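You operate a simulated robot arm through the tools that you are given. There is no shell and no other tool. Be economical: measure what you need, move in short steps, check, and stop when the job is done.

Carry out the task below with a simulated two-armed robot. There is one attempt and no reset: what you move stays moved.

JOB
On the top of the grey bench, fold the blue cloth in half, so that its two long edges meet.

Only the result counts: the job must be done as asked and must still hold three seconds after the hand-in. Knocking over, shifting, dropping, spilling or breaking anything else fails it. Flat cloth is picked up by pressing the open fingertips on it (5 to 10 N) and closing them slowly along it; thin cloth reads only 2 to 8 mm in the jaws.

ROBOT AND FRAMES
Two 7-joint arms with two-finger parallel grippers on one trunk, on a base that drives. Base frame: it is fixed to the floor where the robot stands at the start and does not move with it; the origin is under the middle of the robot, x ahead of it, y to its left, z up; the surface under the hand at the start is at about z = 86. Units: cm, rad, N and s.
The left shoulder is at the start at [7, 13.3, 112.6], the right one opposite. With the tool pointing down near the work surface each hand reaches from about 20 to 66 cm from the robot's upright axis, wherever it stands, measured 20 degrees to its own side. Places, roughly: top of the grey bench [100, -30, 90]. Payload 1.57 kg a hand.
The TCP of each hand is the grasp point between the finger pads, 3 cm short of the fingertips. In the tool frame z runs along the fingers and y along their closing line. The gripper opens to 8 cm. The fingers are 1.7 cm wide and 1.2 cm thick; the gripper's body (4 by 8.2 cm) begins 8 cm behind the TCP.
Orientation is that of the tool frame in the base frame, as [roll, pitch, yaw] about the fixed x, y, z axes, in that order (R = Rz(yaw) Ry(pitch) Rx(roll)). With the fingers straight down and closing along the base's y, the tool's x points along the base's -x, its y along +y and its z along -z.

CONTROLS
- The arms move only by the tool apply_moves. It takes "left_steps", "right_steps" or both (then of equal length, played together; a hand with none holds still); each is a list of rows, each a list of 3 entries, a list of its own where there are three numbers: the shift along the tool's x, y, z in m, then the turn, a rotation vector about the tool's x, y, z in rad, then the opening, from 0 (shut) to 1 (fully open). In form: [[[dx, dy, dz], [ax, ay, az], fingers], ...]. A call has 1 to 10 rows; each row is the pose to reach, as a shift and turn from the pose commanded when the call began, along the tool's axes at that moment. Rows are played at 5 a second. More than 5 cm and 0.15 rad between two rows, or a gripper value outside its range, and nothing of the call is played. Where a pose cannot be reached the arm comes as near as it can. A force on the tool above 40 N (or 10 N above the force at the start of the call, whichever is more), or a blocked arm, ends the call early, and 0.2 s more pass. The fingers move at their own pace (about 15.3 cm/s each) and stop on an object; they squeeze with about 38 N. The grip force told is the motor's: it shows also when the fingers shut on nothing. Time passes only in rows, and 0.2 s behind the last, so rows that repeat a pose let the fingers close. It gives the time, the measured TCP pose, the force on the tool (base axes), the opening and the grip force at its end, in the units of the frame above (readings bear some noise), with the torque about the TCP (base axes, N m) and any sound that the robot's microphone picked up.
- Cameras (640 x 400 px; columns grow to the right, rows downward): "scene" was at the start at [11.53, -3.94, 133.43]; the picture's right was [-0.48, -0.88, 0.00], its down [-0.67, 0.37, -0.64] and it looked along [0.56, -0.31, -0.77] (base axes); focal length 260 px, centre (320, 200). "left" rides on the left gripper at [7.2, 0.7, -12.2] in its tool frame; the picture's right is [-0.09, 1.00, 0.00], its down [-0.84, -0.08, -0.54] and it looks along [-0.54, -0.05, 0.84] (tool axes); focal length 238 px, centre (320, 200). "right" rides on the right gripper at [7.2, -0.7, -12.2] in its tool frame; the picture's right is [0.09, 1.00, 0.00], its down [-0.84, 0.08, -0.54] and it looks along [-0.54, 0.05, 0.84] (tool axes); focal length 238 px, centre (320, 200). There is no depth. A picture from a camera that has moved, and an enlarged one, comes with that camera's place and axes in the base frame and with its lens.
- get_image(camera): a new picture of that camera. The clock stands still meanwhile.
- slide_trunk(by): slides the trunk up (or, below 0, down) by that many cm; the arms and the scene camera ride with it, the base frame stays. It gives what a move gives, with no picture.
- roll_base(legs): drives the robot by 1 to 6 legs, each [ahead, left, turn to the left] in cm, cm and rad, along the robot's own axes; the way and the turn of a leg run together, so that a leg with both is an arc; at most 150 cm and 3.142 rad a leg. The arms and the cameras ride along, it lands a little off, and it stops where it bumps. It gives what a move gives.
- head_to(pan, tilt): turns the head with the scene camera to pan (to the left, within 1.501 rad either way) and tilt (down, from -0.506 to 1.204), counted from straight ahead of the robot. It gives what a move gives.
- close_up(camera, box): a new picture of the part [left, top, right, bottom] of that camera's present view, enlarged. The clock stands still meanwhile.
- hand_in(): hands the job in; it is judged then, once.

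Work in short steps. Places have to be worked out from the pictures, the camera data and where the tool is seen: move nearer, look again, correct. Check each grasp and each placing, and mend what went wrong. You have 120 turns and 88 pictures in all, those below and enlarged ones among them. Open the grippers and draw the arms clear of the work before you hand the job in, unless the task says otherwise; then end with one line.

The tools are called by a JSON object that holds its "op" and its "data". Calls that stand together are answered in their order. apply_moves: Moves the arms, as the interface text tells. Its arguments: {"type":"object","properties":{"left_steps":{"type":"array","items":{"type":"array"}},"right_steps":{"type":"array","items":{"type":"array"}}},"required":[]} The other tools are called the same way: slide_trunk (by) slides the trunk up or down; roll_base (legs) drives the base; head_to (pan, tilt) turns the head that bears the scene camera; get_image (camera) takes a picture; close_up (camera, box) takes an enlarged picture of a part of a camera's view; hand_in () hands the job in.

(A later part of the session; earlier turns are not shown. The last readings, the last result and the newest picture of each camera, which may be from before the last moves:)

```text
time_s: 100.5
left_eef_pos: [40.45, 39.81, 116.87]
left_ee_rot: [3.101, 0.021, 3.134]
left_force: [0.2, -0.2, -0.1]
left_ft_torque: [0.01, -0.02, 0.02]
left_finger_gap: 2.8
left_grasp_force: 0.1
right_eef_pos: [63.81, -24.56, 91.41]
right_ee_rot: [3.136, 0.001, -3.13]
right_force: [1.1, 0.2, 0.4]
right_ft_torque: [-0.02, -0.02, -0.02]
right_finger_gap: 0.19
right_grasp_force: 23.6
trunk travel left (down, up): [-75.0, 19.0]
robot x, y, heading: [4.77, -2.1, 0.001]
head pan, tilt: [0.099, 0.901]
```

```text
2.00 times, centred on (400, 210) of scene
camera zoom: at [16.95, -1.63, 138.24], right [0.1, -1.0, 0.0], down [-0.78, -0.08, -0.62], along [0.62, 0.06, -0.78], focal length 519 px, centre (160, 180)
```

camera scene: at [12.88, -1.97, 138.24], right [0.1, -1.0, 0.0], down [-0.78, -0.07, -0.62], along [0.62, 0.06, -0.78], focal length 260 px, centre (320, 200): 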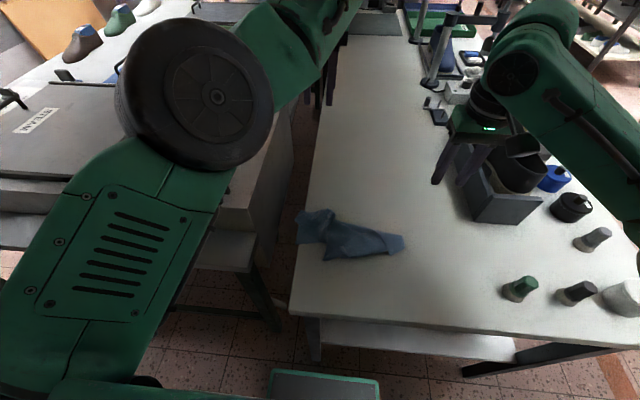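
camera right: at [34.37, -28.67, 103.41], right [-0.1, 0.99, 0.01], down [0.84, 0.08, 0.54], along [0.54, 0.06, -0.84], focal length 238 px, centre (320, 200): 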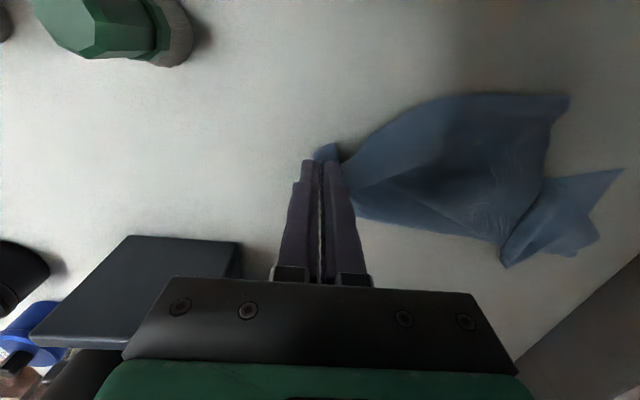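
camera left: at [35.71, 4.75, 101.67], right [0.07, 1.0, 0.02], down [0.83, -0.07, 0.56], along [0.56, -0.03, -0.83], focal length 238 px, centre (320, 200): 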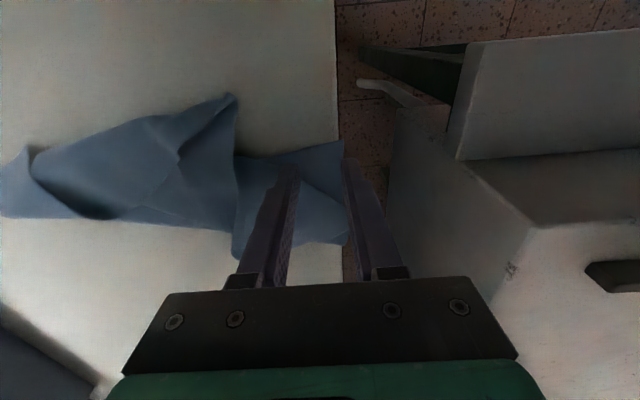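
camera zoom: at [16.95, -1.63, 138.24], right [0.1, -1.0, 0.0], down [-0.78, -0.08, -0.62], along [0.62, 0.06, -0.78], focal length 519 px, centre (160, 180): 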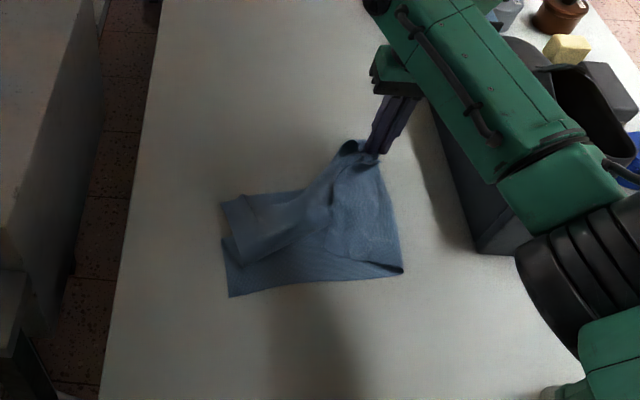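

The right side is drawn out, and the left still has a flap folded over towards the robot, with its corner A at about (47, -8). I'll put Q down, release it, and take an overview from above with the right wrist camera.

{"op": "apply_moves", "data": {"right_steps": [[[0, 0, 0.015], [0, 0, 0], 0], [[0, 0, 0.018], [0, 0, 0], 0], [[0, 0, 0.018], [0, 0, 0], 0.3], [[0, 0, 0.0], [0, 0, 0], 0.3], [[0, 0, -0.04], [0, 0, 0], 0.3], [[0, 0.01, -0.085], [0, 0, 0], 0.3], [[0.03, 0.03, -0.12], [0, 0, 0], 0.3], [[0.07, 0.05, -0.14], [0, 0, 0], 0.3], [[0.11, 0.07, -0.155], [0, 0, 0], 0.3], [[0.15, 0.09, -0.17], [0, 0, 0], 0.3]]}}

{"op": "apply_moves", "data": {"right_steps": [[[0.04, 0, -0.02], [0, 0, 0], 0.3], [[0.08, 0, -0.03], [0, 0, 0], 0.3], [[0.1, 0, -0.03], [0, 0, 0], 0.3]]}}

{"op": "close_up", "data": {"camera": "right", "box": [130, 60, 530, 300]}}

```text
refused: row 7 steps farther than a row can; nothing moved
```

```text
time_s: 101.3
left_eef_pos: [40.5, 39.95, 116.94]
left_ee_rot: [3.102, 0.021, 3.135]
left_force: [-0.1, 0.9, 0.0]
left_ft_torque: [-0.01, 0.0, -0.03]
left_finger_gap: 2.77
left_grasp_force: 0.1
right_eef_pos: [53.79, -24.81, 94.4]
right_ee_rot: [3.137, -0.003, -3.132]
right_force: [-0.3, -0.3, 1.8]
right_ft_torque: [-0.05, 0.0, -0.04]
right_finger_gap: 2.38
right_grasp_force: 0.1
trunk travel left (down, up): [-75.0, 19.0]
robot x, y, heading: [4.33, -1.85, -0.002]
head pan, tilt: [0.099, 0.901]
```

```text
1.60 times, centred on (330, 180) of right
camera zoom: at [46.73, -25.69, 106.7], right [-0.1, 0.99, 0.01], down [0.84, 0.08, 0.54], along [0.54, 0.06, -0.84], focal length 381 px, centre (304, 232)
```

zoom: 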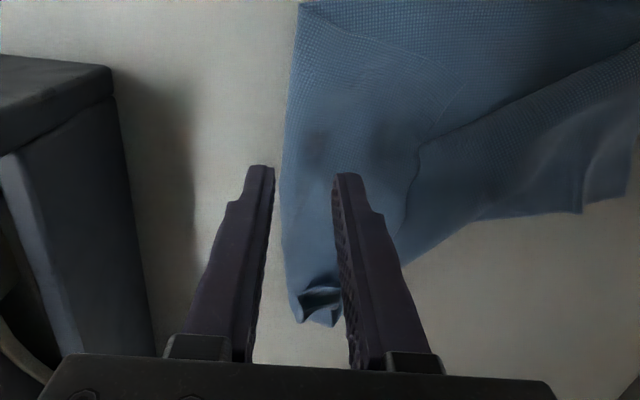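

The first call was refused and the second one played, so Q was released along the way; no harm is visible. I'll raise the hand and draw back for the overview.

{"op": "apply_moves", "data": {"right_steps": [[[0, 0, -0.04], [0, 0, 0], 0.3], [[0, 0.01, -0.08], [0, 0, 0], 0.3], [[0.02, 0.03, -0.11], [0, 0, 0], 0.3], [[0.05, 0.05, -0.13], [0, 0, 0], 0.3], [[0.08, 0.07, -0.15], [0, 0, 0], 0.3], [[0.11, 0.09, -0.16], [0, 0, 0], 0.3], [[0.13, 0.1, -0.17], [0, 0, 0], 0.3]]}}

{"op": "close_up", "data": {"camera": "right", "box": [150, 40, 550, 280]}}

```text
time_s: 102.9
left_eef_pos: [40.51, 39.88, 116.89]
left_ee_rot: [3.102, 0.02, 3.134]
left_force: [-0.2, -0.1, -0.4]
left_ft_torque: [0.0, 0.0, 0.0]
left_finger_gap: 2.79
left_grasp_force: 0.1
right_eef_pos: [40.63, -14.83, 111.49]
right_ee_rot: [3.136, -0.002, -3.13]
right_force: [-0.1, -0.2, -0.5]
right_ft_torque: [0.01, -0.01, -0.01]
right_finger_gap: 2.38
right_grasp_force: 0.1
trunk travel left (down, up): [-75.0, 19.0]
robot x, y, heading: [4.92, -1.94, -0.0]
head pan, tilt: [0.099, 0.901]
```

```text
1.60 times, centred on (350, 160) of right
camera zoom: at [33.46, -15.71, 123.8], right [-0.1, 0.99, 0.01], down [0.84, 0.08, 0.54], along [0.54, 0.06, -0.84], focal length 381 px, centre (272, 264)
```

zoom: 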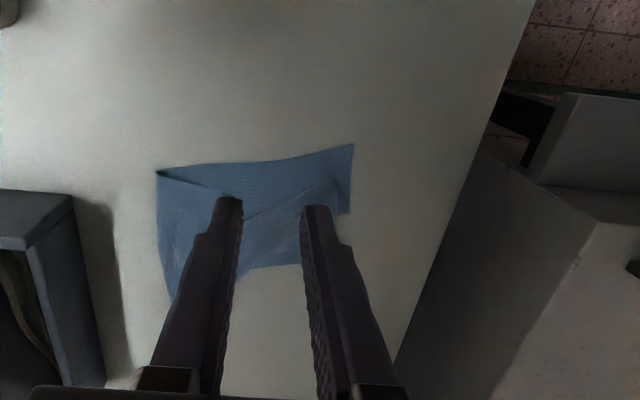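

The fingers block this view. I'll move the right hand aside and use the scene camera.

{"op": "apply_moves", "data": {"right_steps": [[[0, -0.04, 0], [0, 0, 0], 0.3], [[0, -0.08, 0], [0, 0, 0], 0.3], [[0, -0.12, 0], [0, 0, 0], 0.3], [[0, -0.16, 0], [0, 0, 0], 0.3], [[0, -0.2, 0], [0, 0, 0], 0.3]]}}

{"op": "close_up", "data": {"camera": "scene", "box": [310, 150, 470, 270]}}

```text
time_s: 104.1
left_eef_pos: [40.52, 39.78, 117.02]
left_ee_rot: [3.1, 0.021, 3.135]
left_force: [-0.2, -0.9, 0.9]
left_ft_torque: [0.02, 0.01, -0.01]
left_finger_gap: 2.8
left_grasp_force: 0.1
right_eef_pos: [40.94, -34.92, 111.37]
right_ee_rot: [3.134, -0.001, -3.129]
right_force: [-0.2, -0.1, -0.7]
right_ft_torque: [0.02, 0.01, 0.01]
right_finger_gap: 2.39
right_grasp_force: 0.1
trunk travel left (down, up): [-75.0, 19.0]
robot x, y, heading: [5.12, -2.49, -0.003]
head pan, tilt: [0.099, 0.901]
```

```text
3.33 times, centred on (390, 210) of scene
camera zoom: at [16.92, -1.75, 138.24], right [0.1, -1.0, 0.0], down [-0.78, -0.08, -0.62], along [0.62, 0.06, -0.78], focal length 865 px, centre (87, 167)
```

zoom: 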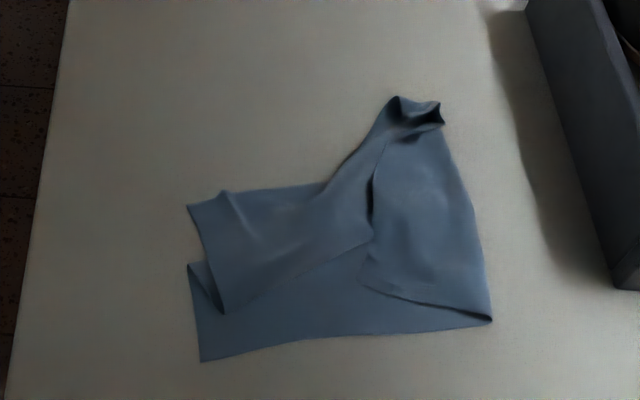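

Now it's clear. The near long edge runs from D (42.9, -6.8) to a fold at (48, -26.4) and back to the true corner C at about (49.2, -17.8), lying folded over on top. I'll go above C with the fingers slightly inside the flap.

{"op": "apply_moves", "data": {"right_steps": [[[0, 0.04, 0.01], [0, 0, 0], 0.3], [[-0.02, 0.08, 0.02], [0, 0, 0], 0.3], [[-0.04, 0.12, 0.03], [0, 0, 0], 0.3], [[-0.07, 0.145, 0.05], [0, 0, 0], 0.3], [[-0.093, 0.157, 0.08], [0, 0, 0], 0.3], [[-0.093, 0.157, 0.12], [0, 0, 0], 0.3], [[-0.093, 0.157, 0.16], [0, 0, 0], 0.3], [[-0.093, 0.157, 0.195], [0, 0, 0], 0.3], [[-0.093, 0.157, 0.21], [0, 0, 0], 0.3], [[-0.093, 0.157, 0.21], [0, 0, 0], 0.3]]}}

{"op": "close_up", "data": {"camera": "right", "box": [200, 80, 480, 260]}}

```text
time_s: 106.3
left_eef_pos: [40.48, 39.82, 116.95]
left_ee_rot: [3.102, 0.02, 3.134]
left_force: [-0.1, 0.6, -0.3]
left_ft_torque: [-0.03, 0.0, -0.03]
left_finger_gap: 2.77
left_grasp_force: 0.0
right_eef_pos: [49.94, -18.87, 90.34]
right_ee_rot: [3.134, -0.001, -3.132]
right_force: [-0.3, -1.1, 0.2]
right_ft_torque: [0.03, -0.05, -0.02]
right_finger_gap: 2.42
right_grasp_force: 0.1
trunk travel left (down, up): [-75.0, 19.0]
robot x, y, heading: [4.72, -2.22, -0.005]
head pan, tilt: [0.099, 0.901]
```

```text
2.22 times, centred on (340, 170) of right
camera zoom: at [42.9, -19.71, 102.65], right [-0.1, 0.99, 0.01], down [0.84, 0.08, 0.54], along [0.54, 0.06, -0.84], focal length 530 px, centre (276, 267)
```

zoom: 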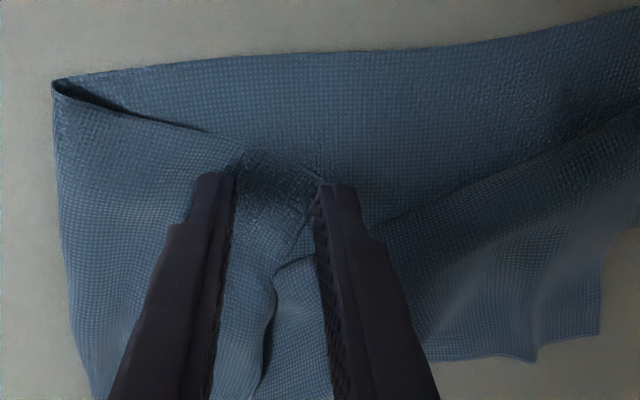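

Corner C is right between the fingers. I'll shift 0.4 cm inward and press gently.

{"op": "apply_moves", "data": {"right_steps": [[[-0.003, -0.004, 0], [0, 0, 0], 0.3], [[-0.003, -0.004, 0.005], [0, 0, 0], 0.3], [[-0.003, -0.004, 0.009], [0, 0, 0], 0.3], [[-0.003, -0.004, 0.011], [0, 0, 0], 0.3], [[-0.003, -0.004, 0.011], [0, 0, 0], 0.3]]}}

```text
time_s: 107.5
left_eef_pos: [40.71, 39.92, 116.96]
left_ee_rot: [3.103, 0.022, 3.135]
left_force: [0.1, -0.9, 0.0]
left_ft_torque: [0.02, 0.0, -0.01]
left_finger_gap: 2.82
left_grasp_force: 0.1
right_eef_pos: [50.32, -19.16, 89.34]
right_ee_rot: [3.136, -0.001, -3.13]
right_force: [-0.1, 0.0, 0.0]
right_ft_torque: [0.03, 0.02, 0.0]
right_finger_gap: 2.41
right_grasp_force: 0.1
trunk travel left (down, up): [-75.0, 19.0]
robot x, y, heading: [4.72, -1.93, -0.001]
head pan, tilt: [0.099, 0.901]
```

No contact yet. I'll lower 2 mm, close slowly and lift.

{"op": "apply_moves", "data": {"right_steps": [[[0, 0, 0.0025], [0, 0, 0], 0.3], [[0, 0, 0.0025], [0, 0, 0], 0.25], [[0, 0, 0.0025], [0, 0, 0], 0.2], [[0, 0, 0.0025], [0, 0, 0], 0.15], [[0, 0, 0.0025], [0, 0, 0], 0.1], [[0, 0, 0.0025], [0, 0, 0], 0.05], [[0, 0, 0.0025], [0, 0, 0], 0], [[0, 0, 0.0025], [0, 0, 0], 0], [[0, 0, -0.01], [0, 0, 0], 0], [[0, 0, -0.03], [0, 0, 0], 0]]}}

{"op": "get_image", "data": {"camera": "right"}}

```text
time_s: 109.7
left_eef_pos: [40.57, 39.89, 116.89]
left_ee_rot: [3.102, 0.019, 3.135]
left_force: [-1.2, -0.4, 0.0]
left_ft_torque: [-0.03, 0.01, -0.01]
left_finger_gap: 2.79
left_grasp_force: 0.1
right_eef_pos: [50.29, -19.33, 92.43]
right_ee_rot: [3.136, -0.002, -3.131]
right_force: [0.2, 0.7, 0.2]
right_ft_torque: [0.01, 0.01, 0.05]
right_finger_gap: 0.25
right_grasp_force: 23.6
trunk travel left (down, up): [-75.0, 19.0]
robot x, y, heading: [4.95, -2.26, 0.001]
head pan, tilt: [0.099, 0.901]
```

```text
13 pictures are left
camera right: at [43.2, -20.29, 104.72], right [-0.1, 0.99, 0.01], down [0.84, 0.08, 0.54], along [0.54, 0.06, -0.84], focal length 238 px, centre (320, 200)
```

right: 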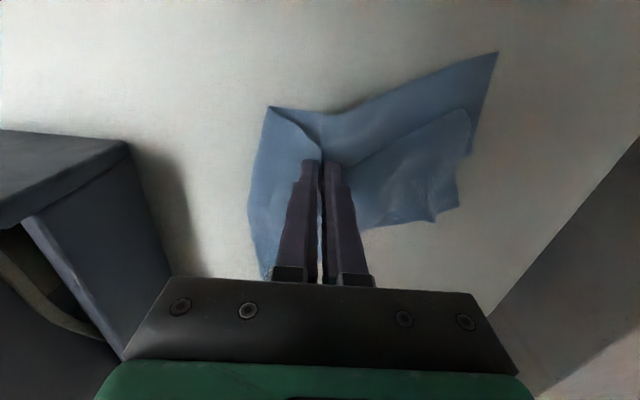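

The jaws read 2.5 mm, so I might have caught the layer below as well. I'll lift and carry C to the right and nearer, then look.

{"op": "apply_moves", "data": {"right_steps": [[[0, 0, -0.03], [0, 0, 0], 0], [[0, -0.01, -0.06], [0, 0, 0], 0], [[0.01, -0.04, -0.07], [0, 0, 0], 0], [[0.02, -0.07, -0.06], [0, 0, 0], 0], [[0.03, -0.09, -0.04], [0, 0, 0], 0], [[0.04, -0.11, -0.015], [0, 0, 0], 0], [[0.05, -0.12, 0], [0, 0, 0], 0], [[0.055, -0.13, 0], [0, 0, 0], 0]]}}

{"op": "get_image", "data": {"camera": "right"}}

```text
time_s: 111.5
left_eef_pos: [40.49, 39.85, 116.91]
left_ee_rot: [3.102, 0.022, 3.135]
left_force: [0.3, -0.1, 0.1]
left_ft_torque: [0.0, 0.01, -0.04]
left_finger_gap: 2.81
left_grasp_force: 0.1
right_eef_pos: [44.93, -32.44, 92.25]
right_ee_rot: [3.133, -0.001, -3.128]
right_force: [-0.2, 0.8, 0.3]
right_ft_torque: [-0.02, -0.03, 0.03]
right_finger_gap: 0.27
right_grasp_force: 23.9
trunk travel left (down, up): [-75.0, 19.0]
robot x, y, heading: [4.3, -1.91, -0.002]
head pan, tilt: [0.099, 0.901]
```

```text
12 pictures are left
camera right: at [37.77, -33.37, 104.52], right [-0.1, 0.99, 0.01], down [0.84, 0.08, 0.54], along [0.54, 0.06, -0.84], focal length 238 px, centre (320, 200)
```

right: 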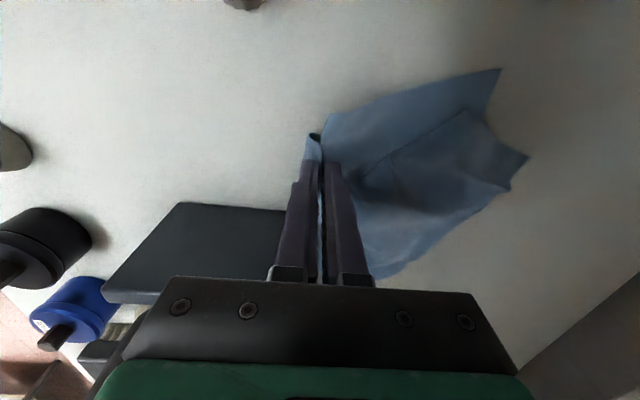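

Both layers were caught and the whole cloth was dragged to the right. I'll set it down, release, lift away to the near side and look again.

{"op": "apply_moves", "data": {"right_steps": [[[0, 0.01, 0.015], [0, 0, 0], 0], [[0, 0.02, 0.02], [0, 0, 0], 0], [[0, 0.02, 0.02], [0, 0, 0], 0.3], [[0, 0.02, 0.0], [0, 0, 0], 0.3], [[0, 0.02, -0.04], [0, 0, 0], 0.3], [[0.02, 0, -0.08], [0, 0, 0], 0.3], [[0.05, -0.02, -0.11], [0, 0, 0], 0.3], [[0.08, -0.05, -0.13], [0, 0, 0], 0.3], [[0.1, -0.09, -0.14], [0, 0, 0], 0.3]]}}

{"op": "close_up", "data": {"camera": "scene", "box": [320, 140, 520, 280]}}

```text
time_s: 113.5
left_eef_pos: [40.51, 39.72, 117.04]
left_ee_rot: [3.1, 0.021, 3.134]
left_force: [-0.6, -0.9, 0.2]
left_ft_torque: [0.02, 0.02, 0.02]
left_finger_gap: 2.8
left_grasp_force: 0.1
right_eef_pos: [35.19, -41.85, 106.09]
right_ee_rot: [3.134, -0.001, -3.128]
right_force: [-0.3, -0.5, -1.2]
right_ft_torque: [0.02, 0.04, 0.02]
right_finger_gap: 2.4
right_grasp_force: 0.1
trunk travel left (down, up): [-75.0, 19.0]
robot x, y, heading: [4.68, -2.67, -0.004]
head pan, tilt: [0.099, 0.901]
```

```text
2.86 times, centred on (420, 210) of scene
camera zoom: at [16.92, -1.78, 138.24], right [0.1, -1.0, 0.0], down [-0.78, -0.08, -0.62], along [0.62, 0.06, -0.78], focal length 741 px, centre (34, 171)
```

zoom: 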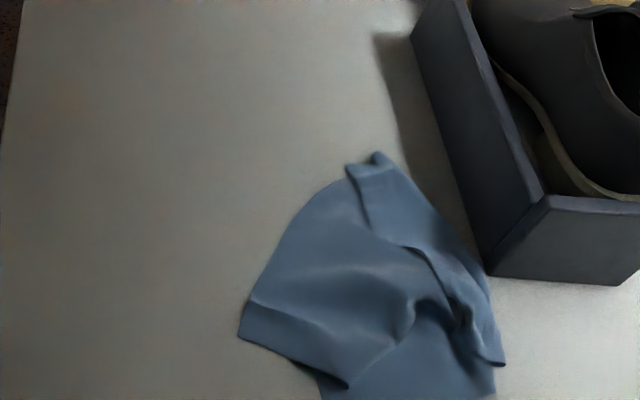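

Two hands would help greatly here. I'll try again to free the left arm by coming inward by a different route, close to the body and high up.

{"op": "apply_moves", "data": {"left_steps": [[[0.03, 0, 0], [0, 0, 0], 0.35], [[0.07, 0, -0.01], [0, 0, 0], 0.35], [[0.11, 0, -0.02], [0, 0, 0], 0.35], [[0.13, -0.03, -0.03], [0, 0, 0], 0.35], [[0.13, -0.07, -0.03], [0, 0, 0], 0.35], [[0.12, -0.11, -0.03], [0, 0, 0], 0.35], [[0.1, -0.15, -0.03], [0, 0, 0], 0.35], [[0.08, -0.19, -0.03], [0, 0, 0], 0.35], [[0.06, -0.23, -0.03], [0, 0, 0], 0.35], [[0.04, -0.27, -0.03], [0, 0, 0], 0.35]]}}

```text
time_s: 115.7
left_eef_pos: [28.21, 34.79, 118.15]
left_ee_rot: [3.101, 0.022, 3.134]
left_force: [0.2, -0.5, -0.2]
left_ft_torque: [0.02, -0.01, 0.0]
left_finger_gap: 2.81
left_grasp_force: 0.0
left hand out of reach, approached as far as the arm can: row 5, 6, 7, 8, 9, 10
right_eef_pos: [35.13, -41.76, 106.25]
right_ee_rot: [3.137, 0.001, -3.129]
right_force: [-0.3, 0.4, 0.9]
right_ft_torque: [0.0, 0.05, 0.02]
right_finger_gap: 2.42
right_grasp_force: 0.0
trunk travel left (down, up): [-75.0, 19.0]
robot x, y, heading: [4.53, -1.92, -0.003]
head pan, tilt: [0.099, 0.901]
```

It's stuck again at (28, 35). I'll turn the hand the other way about the vertical, which I haven't tried, and retry the inward move.

{"op": "apply_moves", "data": {"left_steps": [[[0, 0, 0], [0, 0, -0.14], 0.35], [[0, 0, 0], [0, 0, -0.28], 0.35], [[0, 0, 0], [0, 0, -0.42], 0.35], [[0, 0, 0], [0, 0, -0.56], 0.35], [[0, 0, 0], [0, 0, -0.7], 0.35], [[0, -0.02, 0], [0, 0, -0.84], 0.35], [[-0.01, -0.05, 0], [0, 0, -0.98], 0.35], [[-0.03, -0.08, 0], [0, 0, -1.1], 0.35], [[-0.05, -0.11, 0], [0, 0, -1.2], 0.35], [[-0.07, -0.14, 0], [0, 0, -1.2], 0.35]]}}

{"op": "head_to", "data": {"pan": 0.35, "tilt": 0.8}}

{"op": "get_image", "data": {"camera": "scene"}}

```text
time_s: 117.9
left_eef_pos: [34.5, 35.83, 117.49]
left_ee_rot: [-3.14, 0.045, -1.948]
left_force: [-1.0, 0.4, 0.7]
left_ft_torque: [0.04, -0.01, 0.04]
left_finger_gap: 2.79
left_grasp_force: 0.0
left hand out of reach, approached as far as the arm can: row 6, 7, 8, 9, 10
right_eef_pos: [35.3, -41.77, 106.19]
right_ee_rot: [3.136, -0.002, -3.129]
right_force: [0.1, -0.8, -0.1]
right_ft_torque: [-0.02, 0.06, 0.01]
right_finger_gap: 2.42
right_grasp_force: 0.1
trunk travel left (down, up): [-75.0, 19.0]
robot x, y, heading: [4.53, -2.32, -0.005]
head pan, tilt: [0.099, 0.901]
```

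```text
time_s: 118.7
left_eef_pos: [34.37, 35.83, 117.5]
left_ee_rot: [-3.137, 0.045, -1.949]
left_force: [0.4, -0.2, 0.9]
left_ft_torque: [0.0, 0.01, 0.01]
left_finger_gap: 2.8
left_grasp_force: 0.1
right_eef_pos: [35.19, -41.8, 106.32]
right_ee_rot: [3.134, -0.002, -3.129]
right_force: [0.2, -0.4, 0.4]
right_ft_torque: [0.0, 0.03, -0.01]
right_finger_gap: 2.41
right_grasp_force: 0.1
trunk travel left (down, up): [-75.0, 19.0]
robot x, y, heading: [4.69, -2.12, -0.006]
head pan, tilt: [0.351, 0.799]
```

```text
10 pictures are left
camera scene: at [17.05, 0.39, 139.02], right [0.34, -0.94, 0.0], down [-0.67, -0.24, -0.7], along [0.66, 0.24, -0.72], focal length 260 px, centre (320, 200)
```

scene: 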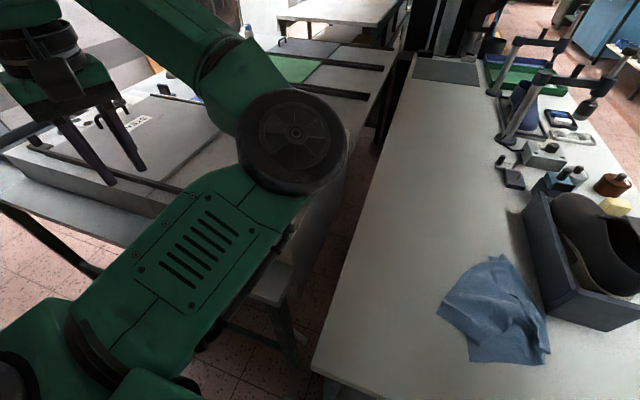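

Now I understand: the left elbow has flipped to the inside, so that arm works only well to the robot's left (y about +25 to +45 relative to the robot). I can use both hands by standing further right of the cloth. First I'll zoom in on the cloth.

{"op": "close_up", "data": {"camera": "scene", "box": [410, 240, 570, 380]}}

```text
2.86 times, centred on (490, 310) of scene
camera zoom: at [17.05, 0.39, 139.02], right [0.34, -0.94, 0.0], down [-0.67, -0.24, -0.7], along [0.66, 0.24, -0.72], focal length 741 px, centre (-166, -114)
```

zoom: 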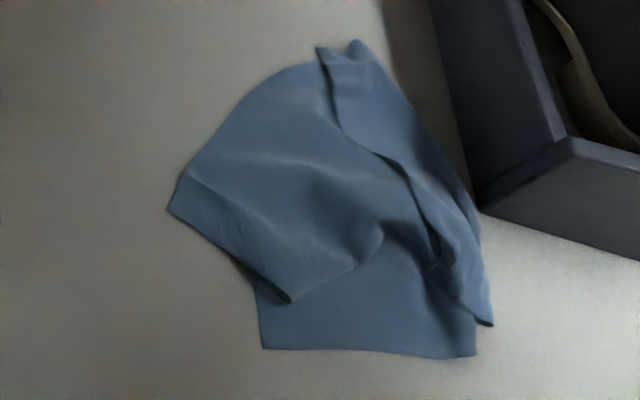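

On the left the cloth is nearly folded already: A (40.2, -21.7) is lying over near D (37.2, -20.4). The right part is crumpled. I'll take A with the right hand, pinching lightly, and carry it over to the far left at about (53, -6) to flatten the left side.

{"op": "apply_moves", "data": {"right_steps": [[[0, 0.04, 0], [0, 0, 0], 0.3], [[-0.01, 0.08, 0], [0, 0, 0], 0.3], [[-0.02, 0.12, 0.01], [0, 0, 0], 0.3], [[-0.04, 0.155, 0.03], [0, 0, 0], 0.3], [[-0.055, 0.185, 0.06], [0, 0, 0], 0.3], [[-0.061, 0.203, 0.09], [0, 0, 0], 0.3], [[-0.061, 0.203, 0.125], [0, 0, 0], 0.3], [[-0.061, 0.203, 0.155], [0, 0, 0], 0.3], [[-0.061, 0.203, 0.16], [0, 0, 0], 0.3]]}}

{"op": "close_up", "data": {"camera": "right", "box": [200, 80, 480, 260]}}

```text
time_s: 120.7
left_eef_pos: [34.36, 35.99, 117.59]
left_ee_rot: [-3.136, 0.047, -1.949]
left_force: [-0.5, -0.2, 0.0]
left_ft_torque: [-0.02, -0.01, -0.02]
left_finger_gap: 2.8
left_grasp_force: 0.0
right_eef_pos: [41.08, -21.11, 90.63]
right_ee_rot: [3.135, 0.0, -3.13]
right_force: [0.0, 0.4, 0.2]
right_ft_torque: [0.02, 0.0, -0.01]
right_finger_gap: 2.41
right_grasp_force: 0.2
trunk travel left (down, up): [-75.0, 19.0]
robot x, y, heading: [5.02, -2.58, -0.005]
head pan, tilt: [0.351, 0.799]
```

```text
2.22 times, centred on (340, 170) of right
camera zoom: at [33.86, -21.97, 102.86], right [-0.1, 0.99, 0.01], down [0.84, 0.08, 0.54], along [0.54, 0.06, -0.84], focal length 530 px, centre (276, 267)
```

zoom: 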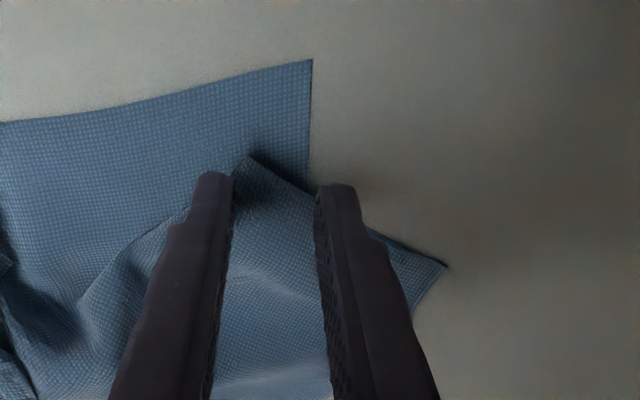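

A is nicely centred between the fingers. I'll lower 1.2 cm to feel for contact.

{"op": "apply_moves", "data": {"right_steps": [[[-0.003, 0, 0.006], [0, 0, 0], 0.3], [[-0.003, 0, 0.01], [0, 0, 0], 0.3], [[-0.003, 0, 0.0125], [0, 0, 0], 0.3], [[-0.003, 0, 0.0125], [0, 0, 0], 0.3]]}}

```text
time_s: 121.7
left_eef_pos: [34.36, 35.93, 117.57]
left_ee_rot: [-3.136, 0.047, -1.949]
left_force: [-1.3, -0.6, -0.6]
left_ft_torque: [-0.02, -0.01, -0.01]
left_finger_gap: 2.79
left_grasp_force: 0.1
right_eef_pos: [41.34, -21.24, 89.15]
right_ee_rot: [3.137, 0.001, -3.128]
right_force: [0.9, -1.2, 7.5]
right_ft_torque: [-0.09, -0.05, -0.02]
right_finger_gap: 2.42
right_grasp_force: 0.3
trunk travel left (down, up): [-75.0, 19.0]
robot x, y, heading: [4.42, -2.09, 0.002]
head pan, tilt: [0.351, 0.799]
```

At 7.5 N I'll ease 2 mm so only the top layer is gathered, close slowly and lift.

{"op": "apply_moves", "data": {"right_steps": [[[0, 0, -0.001], [0, 0, 0], 0.3], [[0, 0, -0.0015], [0, 0, 0], 0.25], [[0, 0, -0.0015], [0, 0, 0], 0.2], [[0, 0, -0.0015], [0, 0, 0], 0.15], [[0, 0, -0.0015], [0, 0, 0], 0.1], [[0, 0, -0.0015], [0, 0, 0], 0.05], [[0, 0, -0.0015], [0, 0, 0], 0], [[0, 0, -0.002], [0, 0, 0], 0], [[0, 0, -0.01], [0, 0, 0], 0], [[0, 0, -0.03], [0, 0, 0], 0]]}}

```text
time_s: 123.9
left_eef_pos: [34.33, 35.94, 117.49]
left_ee_rot: [-3.136, 0.045, -1.949]
left_force: [-0.2, -0.1, 1.2]
left_ft_torque: [0.02, -0.03, -0.04]
left_finger_gap: 2.79
left_grasp_force: 0.1
right_eef_pos: [41.26, -21.2, 92.09]
right_ee_rot: [3.136, -0.001, -3.129]
right_force: [-0.2, -0.1, 1.1]
right_ft_torque: [-0.04, 0.01, 0.01]
right_finger_gap: 0.19
right_grasp_force: 23.2
trunk travel left (down, up): [-75.0, 19.0]
robot x, y, heading: [4.3, -2.11, -0.002]
head pan, tilt: [0.351, 0.799]
```

A is held (1.9 mm). I'll lift it, carry it to the far left, then pull low along the bench to drag the cloth leftward and straighten it.

{"op": "apply_moves", "data": {"right_steps": [[[0, 0, -0.04], [0, 0, 0], 0], [[-0.01, 0.02, -0.07], [0, 0, 0], 0], [[-0.03, 0.05, -0.08], [0, 0, 0], 0], [[-0.06, 0.08, -0.08], [0, 0, 0], 0], [[-0.085, 0.11, -0.065], [0, 0, 0], 0], [[-0.11, 0.135, -0.04], [0, 0, 0], 0], [[-0.125, 0.16, -0.015], [0, 0, 0], 0], [[-0.13, 0.185, 0], [0, 0, 0], 0], [[-0.13, 0.2, 0.005], [0, 0, 0], 0], [[-0.13, 0.2, 0.005], [0, 0, 0], 0]]}}

{"op": "close_up", "data": {"camera": "scene", "box": [350, 180, 590, 380]}}

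```text
time_s: 126.1
left_eef_pos: [34.44, 35.91, 117.65]
left_ee_rot: [-3.136, 0.045, -1.951]
left_force: [0.1, -0.9, -1.0]
left_ft_torque: [0.0, 0.0, -0.01]
left_finger_gap: 2.8
left_grasp_force: 0.1
right_eef_pos: [54.07, -1.01, 91.51]
right_ee_rot: [3.136, -0.002, -3.13]
right_force: [-0.3, -0.3, 0.4]
right_ft_torque: [0.02, 0.03, -0.01]
right_finger_gap: 0.2
right_grasp_force: 23.5
trunk travel left (down, up): [-75.0, 19.0]
robot x, y, heading: [5.17, -2.46, -0.003]
head pan, tilt: [0.351, 0.799]
```

```text
2.00 times, centred on (470, 280) of scene
camera zoom: at [17.07, 0.38, 139.02], right [0.34, -0.94, 0.0], down [-0.67, -0.24, -0.7], along [0.66, 0.24, -0.72], focal length 519 px, centre (20, 40)
```

zoom: 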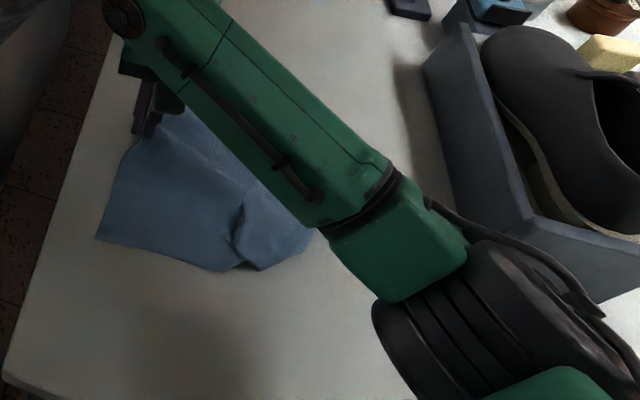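

The left side is opening well, with D now at about (41.5, 0.9). I'll pull A about 7 cm further away to draw the left short edge straight.

{"op": "apply_moves", "data": {"right_steps": [[[-0.015, 0, 0], [0, 0, 0], 0], [[-0.03, 0, 0], [0, 0, 0], 0], [[-0.045, 0, 0], [0, 0, 0], 0], [[-0.06, 0, 0], [0, 0, 0], 0], [[-0.07, 0, 0.005], [0, 0, 0], 0], [[-0.07, 0, 0.02], [0, 0, 0], 0], [[-0.07, 0, 0.02], [0, 0, 0], 0.3], [[-0.07, 0, 0], [0, 0, 0], 0.3], [[-0.07, 0, -0.04], [0, 0, 0], 0.3], [[-0.07, 0, -0.08], [0, 0, 0], 0.3]]}}

```text
time_s: 128.3
left_eef_pos: [34.44, 35.83, 117.57]
left_ee_rot: [-3.136, 0.046, -1.949]
left_force: [0.2, -0.2, -0.8]
left_ft_torque: [0.01, -0.03, 0.02]
left_finger_gap: 2.83
left_grasp_force: 0.1
right_eef_pos: [60.9, -1.05, 99.82]
right_ee_rot: [3.137, -0.002, -3.129]
right_force: [-0.3, 0.2, -0.5]
right_ft_torque: [0.01, -0.01, -0.02]
right_finger_gap: 2.39
right_grasp_force: 0.1
trunk travel left (down, up): [-75.0, 19.0]
robot x, y, heading: [4.42, -1.94, -0.003]
head pan, tilt: [0.351, 0.799]
```

I'll draw the hand away to the near right for a clear view of the whole cloth.

{"op": "apply_moves", "data": {"right_steps": [[[0.021, -0.034, -0.01], [0, 0, 0], 0.3], [[0.042, -0.068, -0.02], [0, 0, 0], 0.3], [[0.063, -0.102, -0.03], [0, 0, 0], 0.3], [[0.084, -0.136, -0.04], [0, 0, 0], 0.3], [[0.105, -0.17, -0.05], [0, 0, 0], 0.3], [[0.126, -0.204, -0.06], [0, 0, 0], 0.3], [[0.147, -0.238, -0.07], [0, 0, 0], 0.3], [[0.168, -0.272, -0.07], [0, 0, 0], 0.3], [[0.189, -0.306, -0.07], [0, 0, 0], 0.3], [[0.21, -0.34, -0.07], [0, 0, 0], 0.3]]}}

{"op": "close_up", "data": {"camera": "scene", "box": [340, 160, 580, 360]}}

```text
time_s: 130.5
left_eef_pos: [34.21, 35.85, 117.62]
left_ee_rot: [-3.135, 0.048, -1.947]
left_force: [-0.4, -0.8, -0.6]
left_ft_torque: [0.0, -0.04, -0.01]
left_finger_gap: 2.79
left_grasp_force: 0.1
right_eef_pos: [40.07, -35.38, 106.63]
right_ee_rot: [3.137, -0.001, -3.126]
right_force: [-0.6, 0.2, 0.7]
right_ft_torque: [-0.02, -0.04, 0.01]
right_finger_gap: 2.42
right_grasp_force: 0.0
trunk travel left (down, up): [-75.0, 19.0]
robot x, y, heading: [4.77, -2.36, -0.002]
head pan, tilt: [0.351, 0.799]
```

```text
2.00 times, centred on (460, 260) of scene
camera zoom: at [16.83, 0.3, 139.05], right [0.34, -0.94, 0.0], down [-0.67, -0.24, -0.7], along [0.66, 0.24, -0.72], focal length 519 px, centre (40, 80)
```

zoom: 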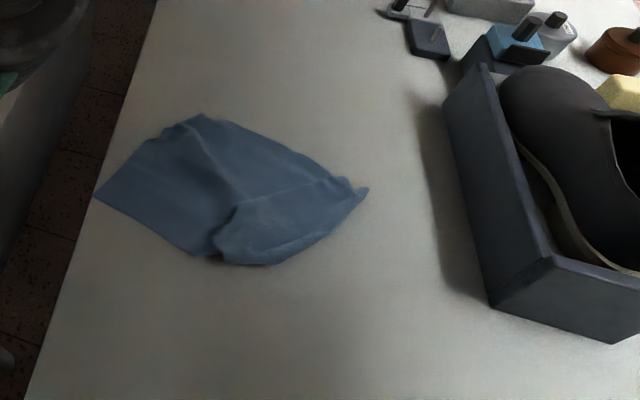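

The cloth is nearly open: D (50, 5.6), A (66, -4), B (62, -24). Only C is still folded over, lying at about (48, -8) where it should be near (43, -23). I'll hover just above C and take one close look.

{"op": "apply_moves", "data": {"right_steps": [[[-0.005, 0.035, 0], [0, 0, 0], 0.3], [[-0.01, 0.07, 0], [0, 0, 0], 0.3], [[-0.02, 0.105, 0.01], [0, 0, 0], 0.3], [[-0.03, 0.14, 0.02], [0, 0, 0], 0.3], [[-0.045, 0.175, 0.04], [0, 0, 0], 0.3], [[-0.06, 0.205, 0.06], [0, 0, 0], 0.3], [[-0.075, 0.235, 0.085], [0, 0, 0], 0.3], [[-0.087, 0.256, 0.115], [0, 0, 0], 0.3], [[-0.087, 0.256, 0.15], [0, 0, 0], 0.3], [[-0.087, 0.256, 0.158], [0, 0, 0], 0.3]]}}

{"op": "close_up", "data": {"camera": "right", "box": [160, 60, 520, 280]}}

```text
time_s: 132.7
left_eef_pos: [34.46, 35.84, 117.57]
left_ee_rot: [-3.136, 0.045, -1.95]
left_force: [0.3, 0.3, -0.4]
left_ft_torque: [0.01, -0.02, 0.0]
left_finger_gap: 2.79
left_grasp_force: 0.1
right_eef_pos: [48.71, -9.74, 91.08]
right_ee_rot: [3.137, 0.0, -3.13]
right_force: [-0.1, 0.0, -0.2]
right_ft_torque: [-0.01, -0.05, 0.01]
right_finger_gap: 2.42
right_grasp_force: 0.1
trunk travel left (down, up): [-75.0, 19.0]
robot x, y, heading: [4.53, -2.21, -0.001]
head pan, tilt: [0.351, 0.799]
```

```text
1.78 times, centred on (340, 170) of right
camera zoom: at [41.66, -10.6, 103.28], right [-0.1, 0.99, 0.01], down [0.84, 0.08, 0.54], along [0.54, 0.06, -0.84], focal length 424 px, centre (284, 253)
```

zoom: 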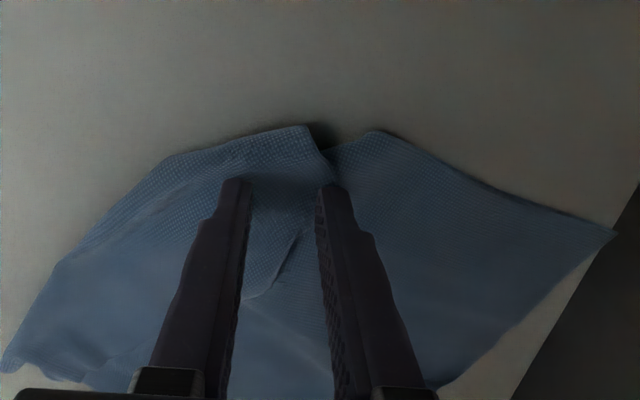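

C's tip is just ahead of the fingers and partly over bare bench. I'll shift 1.1 cm nearer and lower to contact.

{"op": "apply_moves", "data": {"right_steps": [[[0.011, 0.003, 0], [0, 0, 0], 0.3], [[0.011, 0.003, 0.008], [0, 0, 0], 0.3], [[0.011, 0.003, 0.015], [0, 0, 0], 0.3], [[0.011, 0.003, 0.018], [0, 0, 0], 0.3], [[0.011, 0.003, 0.018], [0, 0, 0], 0.3]]}}

```text
time_s: 133.9
left_eef_pos: [34.4, 35.89, 117.68]
left_ee_rot: [-3.138, 0.045, -1.949]
left_force: [-0.3, 0.6, -0.1]
left_ft_torque: [-0.02, -0.02, -0.03]
left_finger_gap: 2.81
left_grasp_force: 0.0
right_eef_pos: [47.67, -9.25, 89.12]
right_ee_rot: [3.137, 0.001, -3.13]
right_force: [0.7, 0.8, 9.4]
right_ft_torque: [0.04, -0.1, 0.03]
right_finger_gap: 2.39
right_grasp_force: 0.0
trunk travel left (down, up): [-75.0, 19.0]
robot x, y, heading: [4.7, -2.47, -0.0]
head pan, tilt: [0.351, 0.799]
```

I have 9.4 N. I'll ease 1.5 mm, close slowly and lift.

{"op": "apply_moves", "data": {"right_steps": [[[0, 0, -0.001], [0, 0, 0], 0.3], [[0, 0, -0.0015], [0, 0, 0], 0.25], [[0, 0, -0.0015], [0, 0, 0], 0.2], [[0, 0, -0.0015], [0, 0, 0], 0.15], [[0, 0, -0.0015], [0, 0, 0], 0.1], [[0, 0, -0.0015], [0, 0, 0], 0.05], [[0, 0, -0.0015], [0, 0, 0], 0], [[0, 0, -0.002], [0, 0, 0], 0], [[0, 0, -0.01], [0, 0, 0], 0], [[0, 0, -0.03], [0, 0, 0], 0]]}}

```text
time_s: 136.1
left_eef_pos: [34.35, 35.96, 117.5]
left_ee_rot: [-3.136, 0.045, -1.95]
left_force: [0.0, 0.2, 0.3]
left_ft_torque: [0.01, 0.0, 0.02]
left_finger_gap: 2.8
left_grasp_force: 0.2
right_eef_pos: [47.73, -9.39, 92.11]
right_ee_rot: [3.135, -0.003, -3.13]
right_force: [-0.3, 0.2, -0.6]
right_ft_torque: [0.01, -0.01, 0.04]
right_finger_gap: 0.19
right_grasp_force: 23.8
trunk travel left (down, up): [-75.0, 19.0]
robot x, y, heading: [4.48, -2.3, -0.004]
head pan, tilt: [0.351, 0.799]
```

C is held as a single layer (1.9 mm). I'll carry it over to the right and nearer, to about (43.5, -23.5), pulling low at the end, then release.

{"op": "apply_moves", "data": {"right_steps": [[[0, 0, -0.035], [0, 0, 0], 0], [[0, -0.015, -0.06], [0, 0, 0], 0], [[0.01, -0.045, -0.065], [0, 0, 0], 0], [[0.02, -0.075, -0.055], [0, 0, 0], 0], [[0.03, -0.1, -0.035], [0, 0, 0], 0], [[0.037, -0.12, -0.01], [0, 0, 0], 0], [[0.042, -0.135, 0.01], [0, 0, 0], 0], [[0.045, -0.145, 0.02], [0, 0, 0], 0], [[0.047, -0.15, 0.025], [0, 0, 0], 0], [[0.047, -0.15, 0.025], [0, 0, 0], 0]]}}

{"op": "close_up", "data": {"camera": "scene", "box": [340, 160, 580, 360]}}

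```text
time_s: 138.3
left_eef_pos: [34.48, 35.88, 117.61]
left_ee_rot: [-3.137, 0.045, -1.951]
left_force: [-0.2, 0.1, -0.5]
left_ft_torque: [-0.03, 0.02, 0.0]
left_finger_gap: 2.81
left_grasp_force: 0.0
right_eef_pos: [43.1, -24.29, 89.42]
right_ee_rot: [3.136, 0.0, -3.129]
right_force: [-0.1, -0.6, 0.2]
right_ft_torque: [-0.01, 0.03, 0.01]
right_finger_gap: 0.2
right_grasp_force: 23.6
trunk travel left (down, up): [-75.0, 19.0]
robot x, y, heading: [4.63, -2.03, 0.0]
head pan, tilt: [0.351, 0.799]
```

```text
2.00 times, centred on (460, 260) of scene
camera zoom: at [17.06, 0.42, 139.02], right [0.34, -0.94, 0.0], down [-0.67, -0.24, -0.7], along [0.66, 0.24, -0.72], focal length 519 px, centre (40, 80)
```

zoom: 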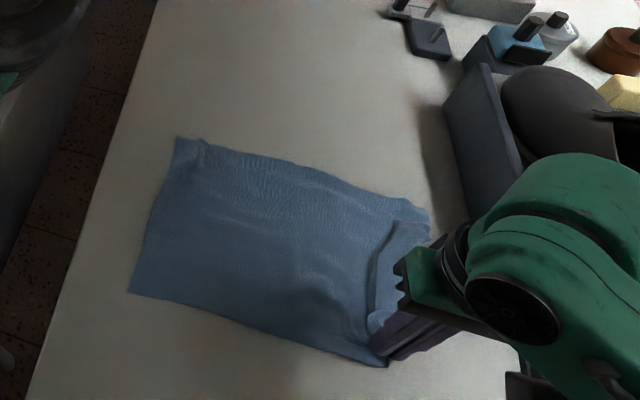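

Excellent, the cloth is now nearly flat: D (40.4, -0.5), A (61.9, -1.6), B (61.8, -30.3). C needs about 4.5 cm more to the right, so I'll pull it there low, press down and release.

{"op": "apply_moves", "data": {"right_steps": [[[0, -0.012, 0], [0, 0, 0], 0], [[0, -0.024, 0], [0, 0, 0], 0], [[0, -0.036, 0], [0, 0, 0], 0], [[0, -0.045, 0], [0, 0, 0], 0], [[0, -0.045, 0.002], [0, 0, 0], 0], [[0, -0.045, 0.002], [0, 0, 0], 0.15], [[0, -0.045, 0.002], [0, 0, 0], 0.35], [[0, -0.045, -0.01], [0, 0, 0], 0.35], [[0, -0.045, -0.05], [0, 0, 0], 0.35]]}}

```text
time_s: 140.3
left_eef_pos: [34.31, 35.98, 117.54]
left_ee_rot: [-3.137, 0.045, -1.949]
left_force: [-0.5, -0.7, 0.1]
left_ft_torque: [-0.03, -0.01, -0.02]
left_finger_gap: 2.8
left_grasp_force: 0.0
right_eef_pos: [43.3, -28.74, 94.33]
right_ee_rot: [3.136, 0.001, -3.129]
right_force: [0.6, -0.2, 0.3]
right_ft_torque: [0.0, 0.03, 0.02]
right_finger_gap: 2.82
right_grasp_force: 0.1
trunk travel left (down, up): [-75.0, 19.0]
robot x, y, heading: [4.76, -1.83, -0.002]
head pan, tilt: [0.351, 0.799]
```

The readings say the cloth should now be flat with C near (42, -29). I'll take one close look at C from here before folding.

{"op": "get_image", "data": {"camera": "right"}}

```text
3 pictures are left
camera right: at [36.2, -29.59, 106.77], right [-0.1, 0.99, 0.01], down [0.84, 0.08, 0.54], along [0.54, 0.06, -0.84], focal length 238 px, centre (320, 200)
```

right: 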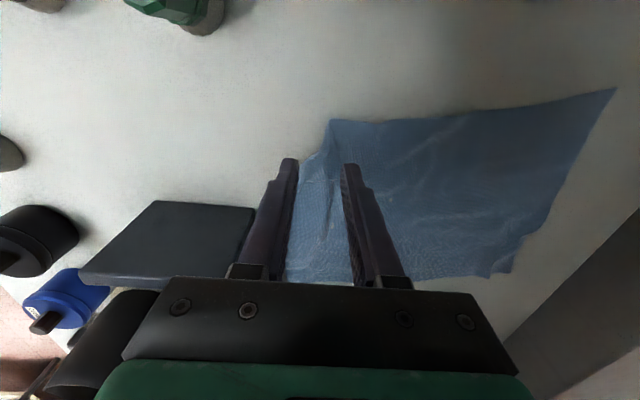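

The cloth lies flat but rotated: D (36.6, -5.6), A (58.3, -2.2), near edge heading (0.19, -0.98), with a small gather at C. I'll fold the near long edge over to the far one using two pinches, starting about 6 cm in from C at (41.5, -25.5).

{"op": "apply_moves", "data": {"right_steps": [[[0.008, 0.016, 0], [0, 0, 0], 0.3], [[0.017, 0.032, 0.01], [0, 0, 0], 0.3], [[0.017, 0.032, 0.03], [0, 0, 0], 0.3], [[0.017, 0.032, 0.045], [0, 0, 0], 0.3], [[0.017, 0.032, 0.051], [0, 0, 0], 0.3], [[0.017, 0.032, 0.053], [0, 0, 0], 0.3], [[0.017, 0.032, 0.053], [0, 0, 0], 0.3]]}}

```text
time_s: 141.9
left_eef_pos: [34.39, 35.71, 117.67]
left_ee_rot: [-3.136, 0.044, -1.95]
left_force: [0.4, 0.7, -0.1]
left_ft_torque: [0.01, 0.01, -0.03]
left_finger_gap: 2.81
left_grasp_force: 0.1
right_eef_pos: [41.43, -25.55, 89.14]
right_ee_rot: [3.137, -0.001, -3.13]
right_force: [-0.3, 0.0, 3.5]
right_ft_torque: [-0.09, -0.01, 0.03]
right_finger_gap: 2.4
right_grasp_force: 0.0
trunk travel left (down, up): [-75.0, 19.0]
robot x, y, heading: [5.0, -2.37, -0.0]
head pan, tilt: [0.351, 0.799]
```

It's in light contact (3.5 N). I'll press 1 mm more, close slowly and lift.

{"op": "apply_moves", "data": {"right_steps": [[[0, 0, 0.001], [0, 0, 0], 0.3], [[0, 0, 0.001], [0, 0, 0], 0.25], [[0, 0, 0.001], [0, 0, 0], 0.2], [[0, 0, 0.001], [0, 0, 0], 0.15], [[0, 0, 0.001], [0, 0, 0], 0.1], [[0, 0, 0.001], [0, 0, 0], 0.05], [[0, 0, 0.001], [0, 0, 0], 0], [[0, 0, 0.001], [0, 0, 0], 0], [[0, 0, -0.01], [0, 0, 0], 0], [[0, 0, -0.03], [0, 0, 0], 0]]}}

```text
time_s: 144.1
left_eef_pos: [34.41, 35.81, 117.48]
left_ee_rot: [-3.137, 0.045, -1.948]
left_force: [-0.4, -0.5, -0.2]
left_ft_torque: [-0.01, 0.0, -0.03]
left_finger_gap: 2.78
left_grasp_force: 0.1
right_eef_pos: [41.34, -25.59, 92.15]
right_ee_rot: [3.136, -0.002, -3.129]
right_force: [0.3, 0.2, -0.1]
right_ft_torque: [0.0, 0.0, 0.0]
right_finger_gap: 0.16
right_grasp_force: 23.5
trunk travel left (down, up): [-75.0, 19.0]
robot x, y, heading: [4.83, -1.88, 0.003]
head pan, tilt: [0.351, 0.799]
```

The edge is held (1.6 mm). I'll carry it over in a low, slack arc to the far edge at about (61.2, -22.3) and lower it there.

{"op": "apply_moves", "data": {"right_steps": [[[-0.015, 0.002, -0.02], [0, 0, 0], 0], [[-0.04, 0.006, -0.035], [0, 0, 0], 0], [[-0.065, 0.011, -0.048], [0, 0, 0], 0], [[-0.095, 0.016, -0.053], [0, 0, 0], 0], [[-0.125, 0.02, -0.05], [0, 0, 0], 0], [[-0.15, 0.025, -0.042], [0, 0, 0], 0], [[-0.173, 0.029, -0.03], [0, 0, 0], 0], [[-0.19, 0.031, -0.01], [0, 0, 0], 0], [[-0.2, 0.033, 0.01], [0, 0, 0], 0], [[-0.2, 0.033, 0.022], [0, 0, 0], 0]]}}

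```text
time_s: 146.3
left_eef_pos: [34.34, 35.93, 117.63]
left_ee_rot: [-3.138, 0.045, -1.948]
left_force: [0.1, 0.0, 0.1]
left_ft_torque: [0.01, 0.0, 0.0]
left_finger_gap: 2.79
left_grasp_force: 0.1
right_eef_pos: [61.51, -22.05, 89.86]
right_ee_rot: [3.137, -0.001, -3.128]
right_force: [-0.2, 0.2, 0.4]
right_ft_torque: [0.0, -0.01, -0.04]
right_finger_gap: 0.19
right_grasp_force: 22.8
trunk travel left (down, up): [-75.0, 19.0]
robot x, y, heading: [4.8, -2.43, 0.0]
head pan, tilt: [0.351, 0.799]
```

I'll set it down, open, rise straight up, and travel to hover near D at about (38.5, -9.5).

{"op": "apply_moves", "data": {"right_steps": [[[0, 0, 0.005], [0, 0, 0], 0], [[0, 0, 0.005], [0, 0, 0], 0.3], [[0, 0, -0.01], [0, 0, 0], 0.3], [[0, 0, -0.05], [0, 0, 0], 0.3], [[0.035, 0.02, -0.075], [0, 0, 0], 0.3], [[0.075, 0.042, -0.085], [0, 0, 0], 0.3], [[0.115, 0.064, -0.09], [0, 0, 0], 0.3], [[0.155, 0.086, -0.09], [0, 0, 0], 0.3], [[0.195, 0.107, -0.09], [0, 0, 0], 0.3], [[0.232, 0.125, -0.085], [0, 0, 0], 0.3]]}}

{"op": "get_image", "data": {"camera": "scene"}}

```text
time_s: 148.5
left_eef_pos: [34.37, 35.96, 117.56]
left_ee_rot: [-3.137, 0.044, -1.947]
left_force: [0.9, 0.4, 0.1]
left_ft_torque: [0.04, -0.01, 0.03]
left_finger_gap: 2.81
left_grasp_force: 0.0
right_eef_pos: [37.95, -10.03, 98.58]
right_ee_rot: [3.138, -0.001, -3.131]
right_force: [-0.1, 0.1, 0.2]
right_ft_torque: [0.05, -0.06, -0.03]
right_finger_gap: 2.39
right_grasp_force: 0.2
trunk travel left (down, up): [-75.0, 19.0]
robot x, y, heading: [4.38, -2.11, 0.003]
head pan, tilt: [0.351, 0.799]
```

```text
2 pictures are left
camera scene: at [16.98, 0.47, 139.03], right [0.34, -0.94, 0.0], down [-0.67, -0.25, -0.7], along [0.66, 0.24, -0.72], focal length 260 px, centre (320, 200)
```

scene: 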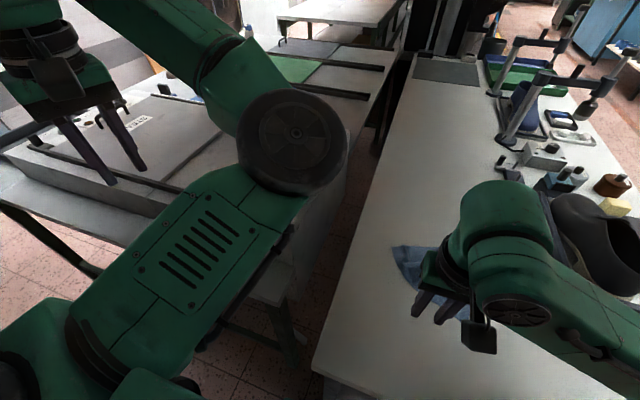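

The arm hides the cloth in this view. I'll use the right wrist camera to locate the near edge by D.

{"op": "get_image", "data": {"camera": "right"}}

```text
1 pictures are left
camera right: at [30.76, -10.9, 110.81], right [-0.1, 0.99, 0.0], down [0.84, 0.08, 0.54], along [0.54, 0.06, -0.84], focal length 238 px, centre (320, 200)
```

right: 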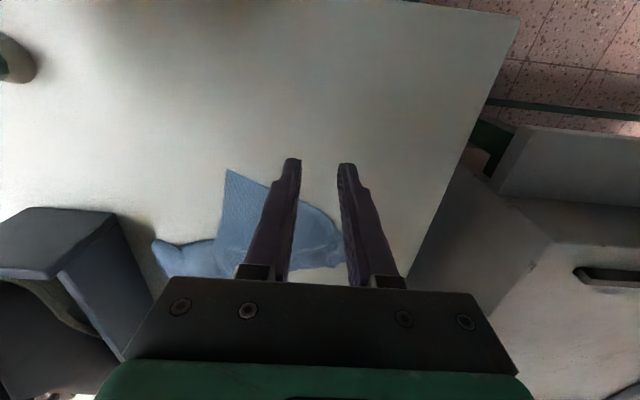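

The carry swung the cloth round. The free corner D is now a point at about (43.7, -20), A is near (54, -5.5), and the placed edge part is near (61.5, -22). Bringing D onto A should complete the fold, so I'll go down onto D.

{"op": "apply_moves", "data": {"right_steps": [[[-0.02, -0.03, 0], [0, 0, 0], 0.3], [[-0.04, -0.06, 0], [0, 0, 0], 0.3], [[-0.071, -0.094, 0.01], [0, 0, 0], 0.3], [[-0.071, -0.094, 0.05], [0, 0, 0], 0.3], [[-0.071, -0.094, 0.08], [0, 0, 0], 0.3], [[-0.071, -0.094, 0.093], [0, 0, 0], 0.3], [[-0.071, -0.094, 0.0955], [0, 0, 0], 0.3], [[-0.071, -0.094, 0.0955], [0, 0, 0], 0.3]]}}

```text
time_s: 150.3
left_eef_pos: [34.34, 35.91, 117.62]
left_ee_rot: [-3.135, 0.045, -1.949]
left_force: [-1.5, -0.1, 0.2]
left_ft_torque: [0.0, 0.0, 0.02]
left_finger_gap: 2.78
left_grasp_force: 0.0
right_eef_pos: [45.27, -19.24, 89.02]
right_ee_rot: [3.136, 0.0, -3.13]
right_force: [-1.0, -0.3, 4.1]
right_ft_torque: [-0.01, -0.03, 0.02]
right_finger_gap: 2.4
right_grasp_force: 0.0
trunk travel left (down, up): [-75.0, 19.0]
robot x, y, heading: [4.76, -2.1, -0.007]
head pan, tilt: [0.351, 0.799]
```

In contact at 4 N. I'll press 1 mm more, close slowly and lift.

{"op": "apply_moves", "data": {"right_steps": [[[0, 0, 0.001], [0, 0, 0], 0.3], [[0, 0, 0.001], [0, 0, 0], 0.25], [[0, 0, 0.001], [0, 0, 0], 0.2], [[0, 0, 0.001], [0, 0, 0], 0.15], [[0, 0, 0.001], [0, 0, 0], 0.1], [[0, 0, 0.001], [0, 0, 0], 0.05], [[0, 0, 0.001], [0, 0, 0], 0], [[0, 0, 0.001], [0, 0, 0], 0], [[0, 0, -0.01], [0, 0, 0], 0], [[0, 0, -0.03], [0, 0, 0], 0]]}}

```text
time_s: 152.5
left_eef_pos: [34.38, 35.84, 117.5]
left_ee_rot: [-3.136, 0.045, -1.949]
left_force: [-0.7, -0.8, 0.2]
left_ft_torque: [-0.03, -0.01, 0.01]
left_finger_gap: 2.79
left_grasp_force: 0.1
right_eef_pos: [45.3, -19.22, 91.96]
right_ee_rot: [3.137, -0.002, -3.13]
right_force: [0.2, 0.3, -0.7]
right_ft_torque: [-0.05, -0.03, 0.02]
right_finger_gap: 0.16
right_grasp_force: 23.3
trunk travel left (down, up): [-75.0, 19.0]
robot x, y, heading: [4.73, -1.94, 0.001]
head pan, tilt: [0.351, 0.799]
```

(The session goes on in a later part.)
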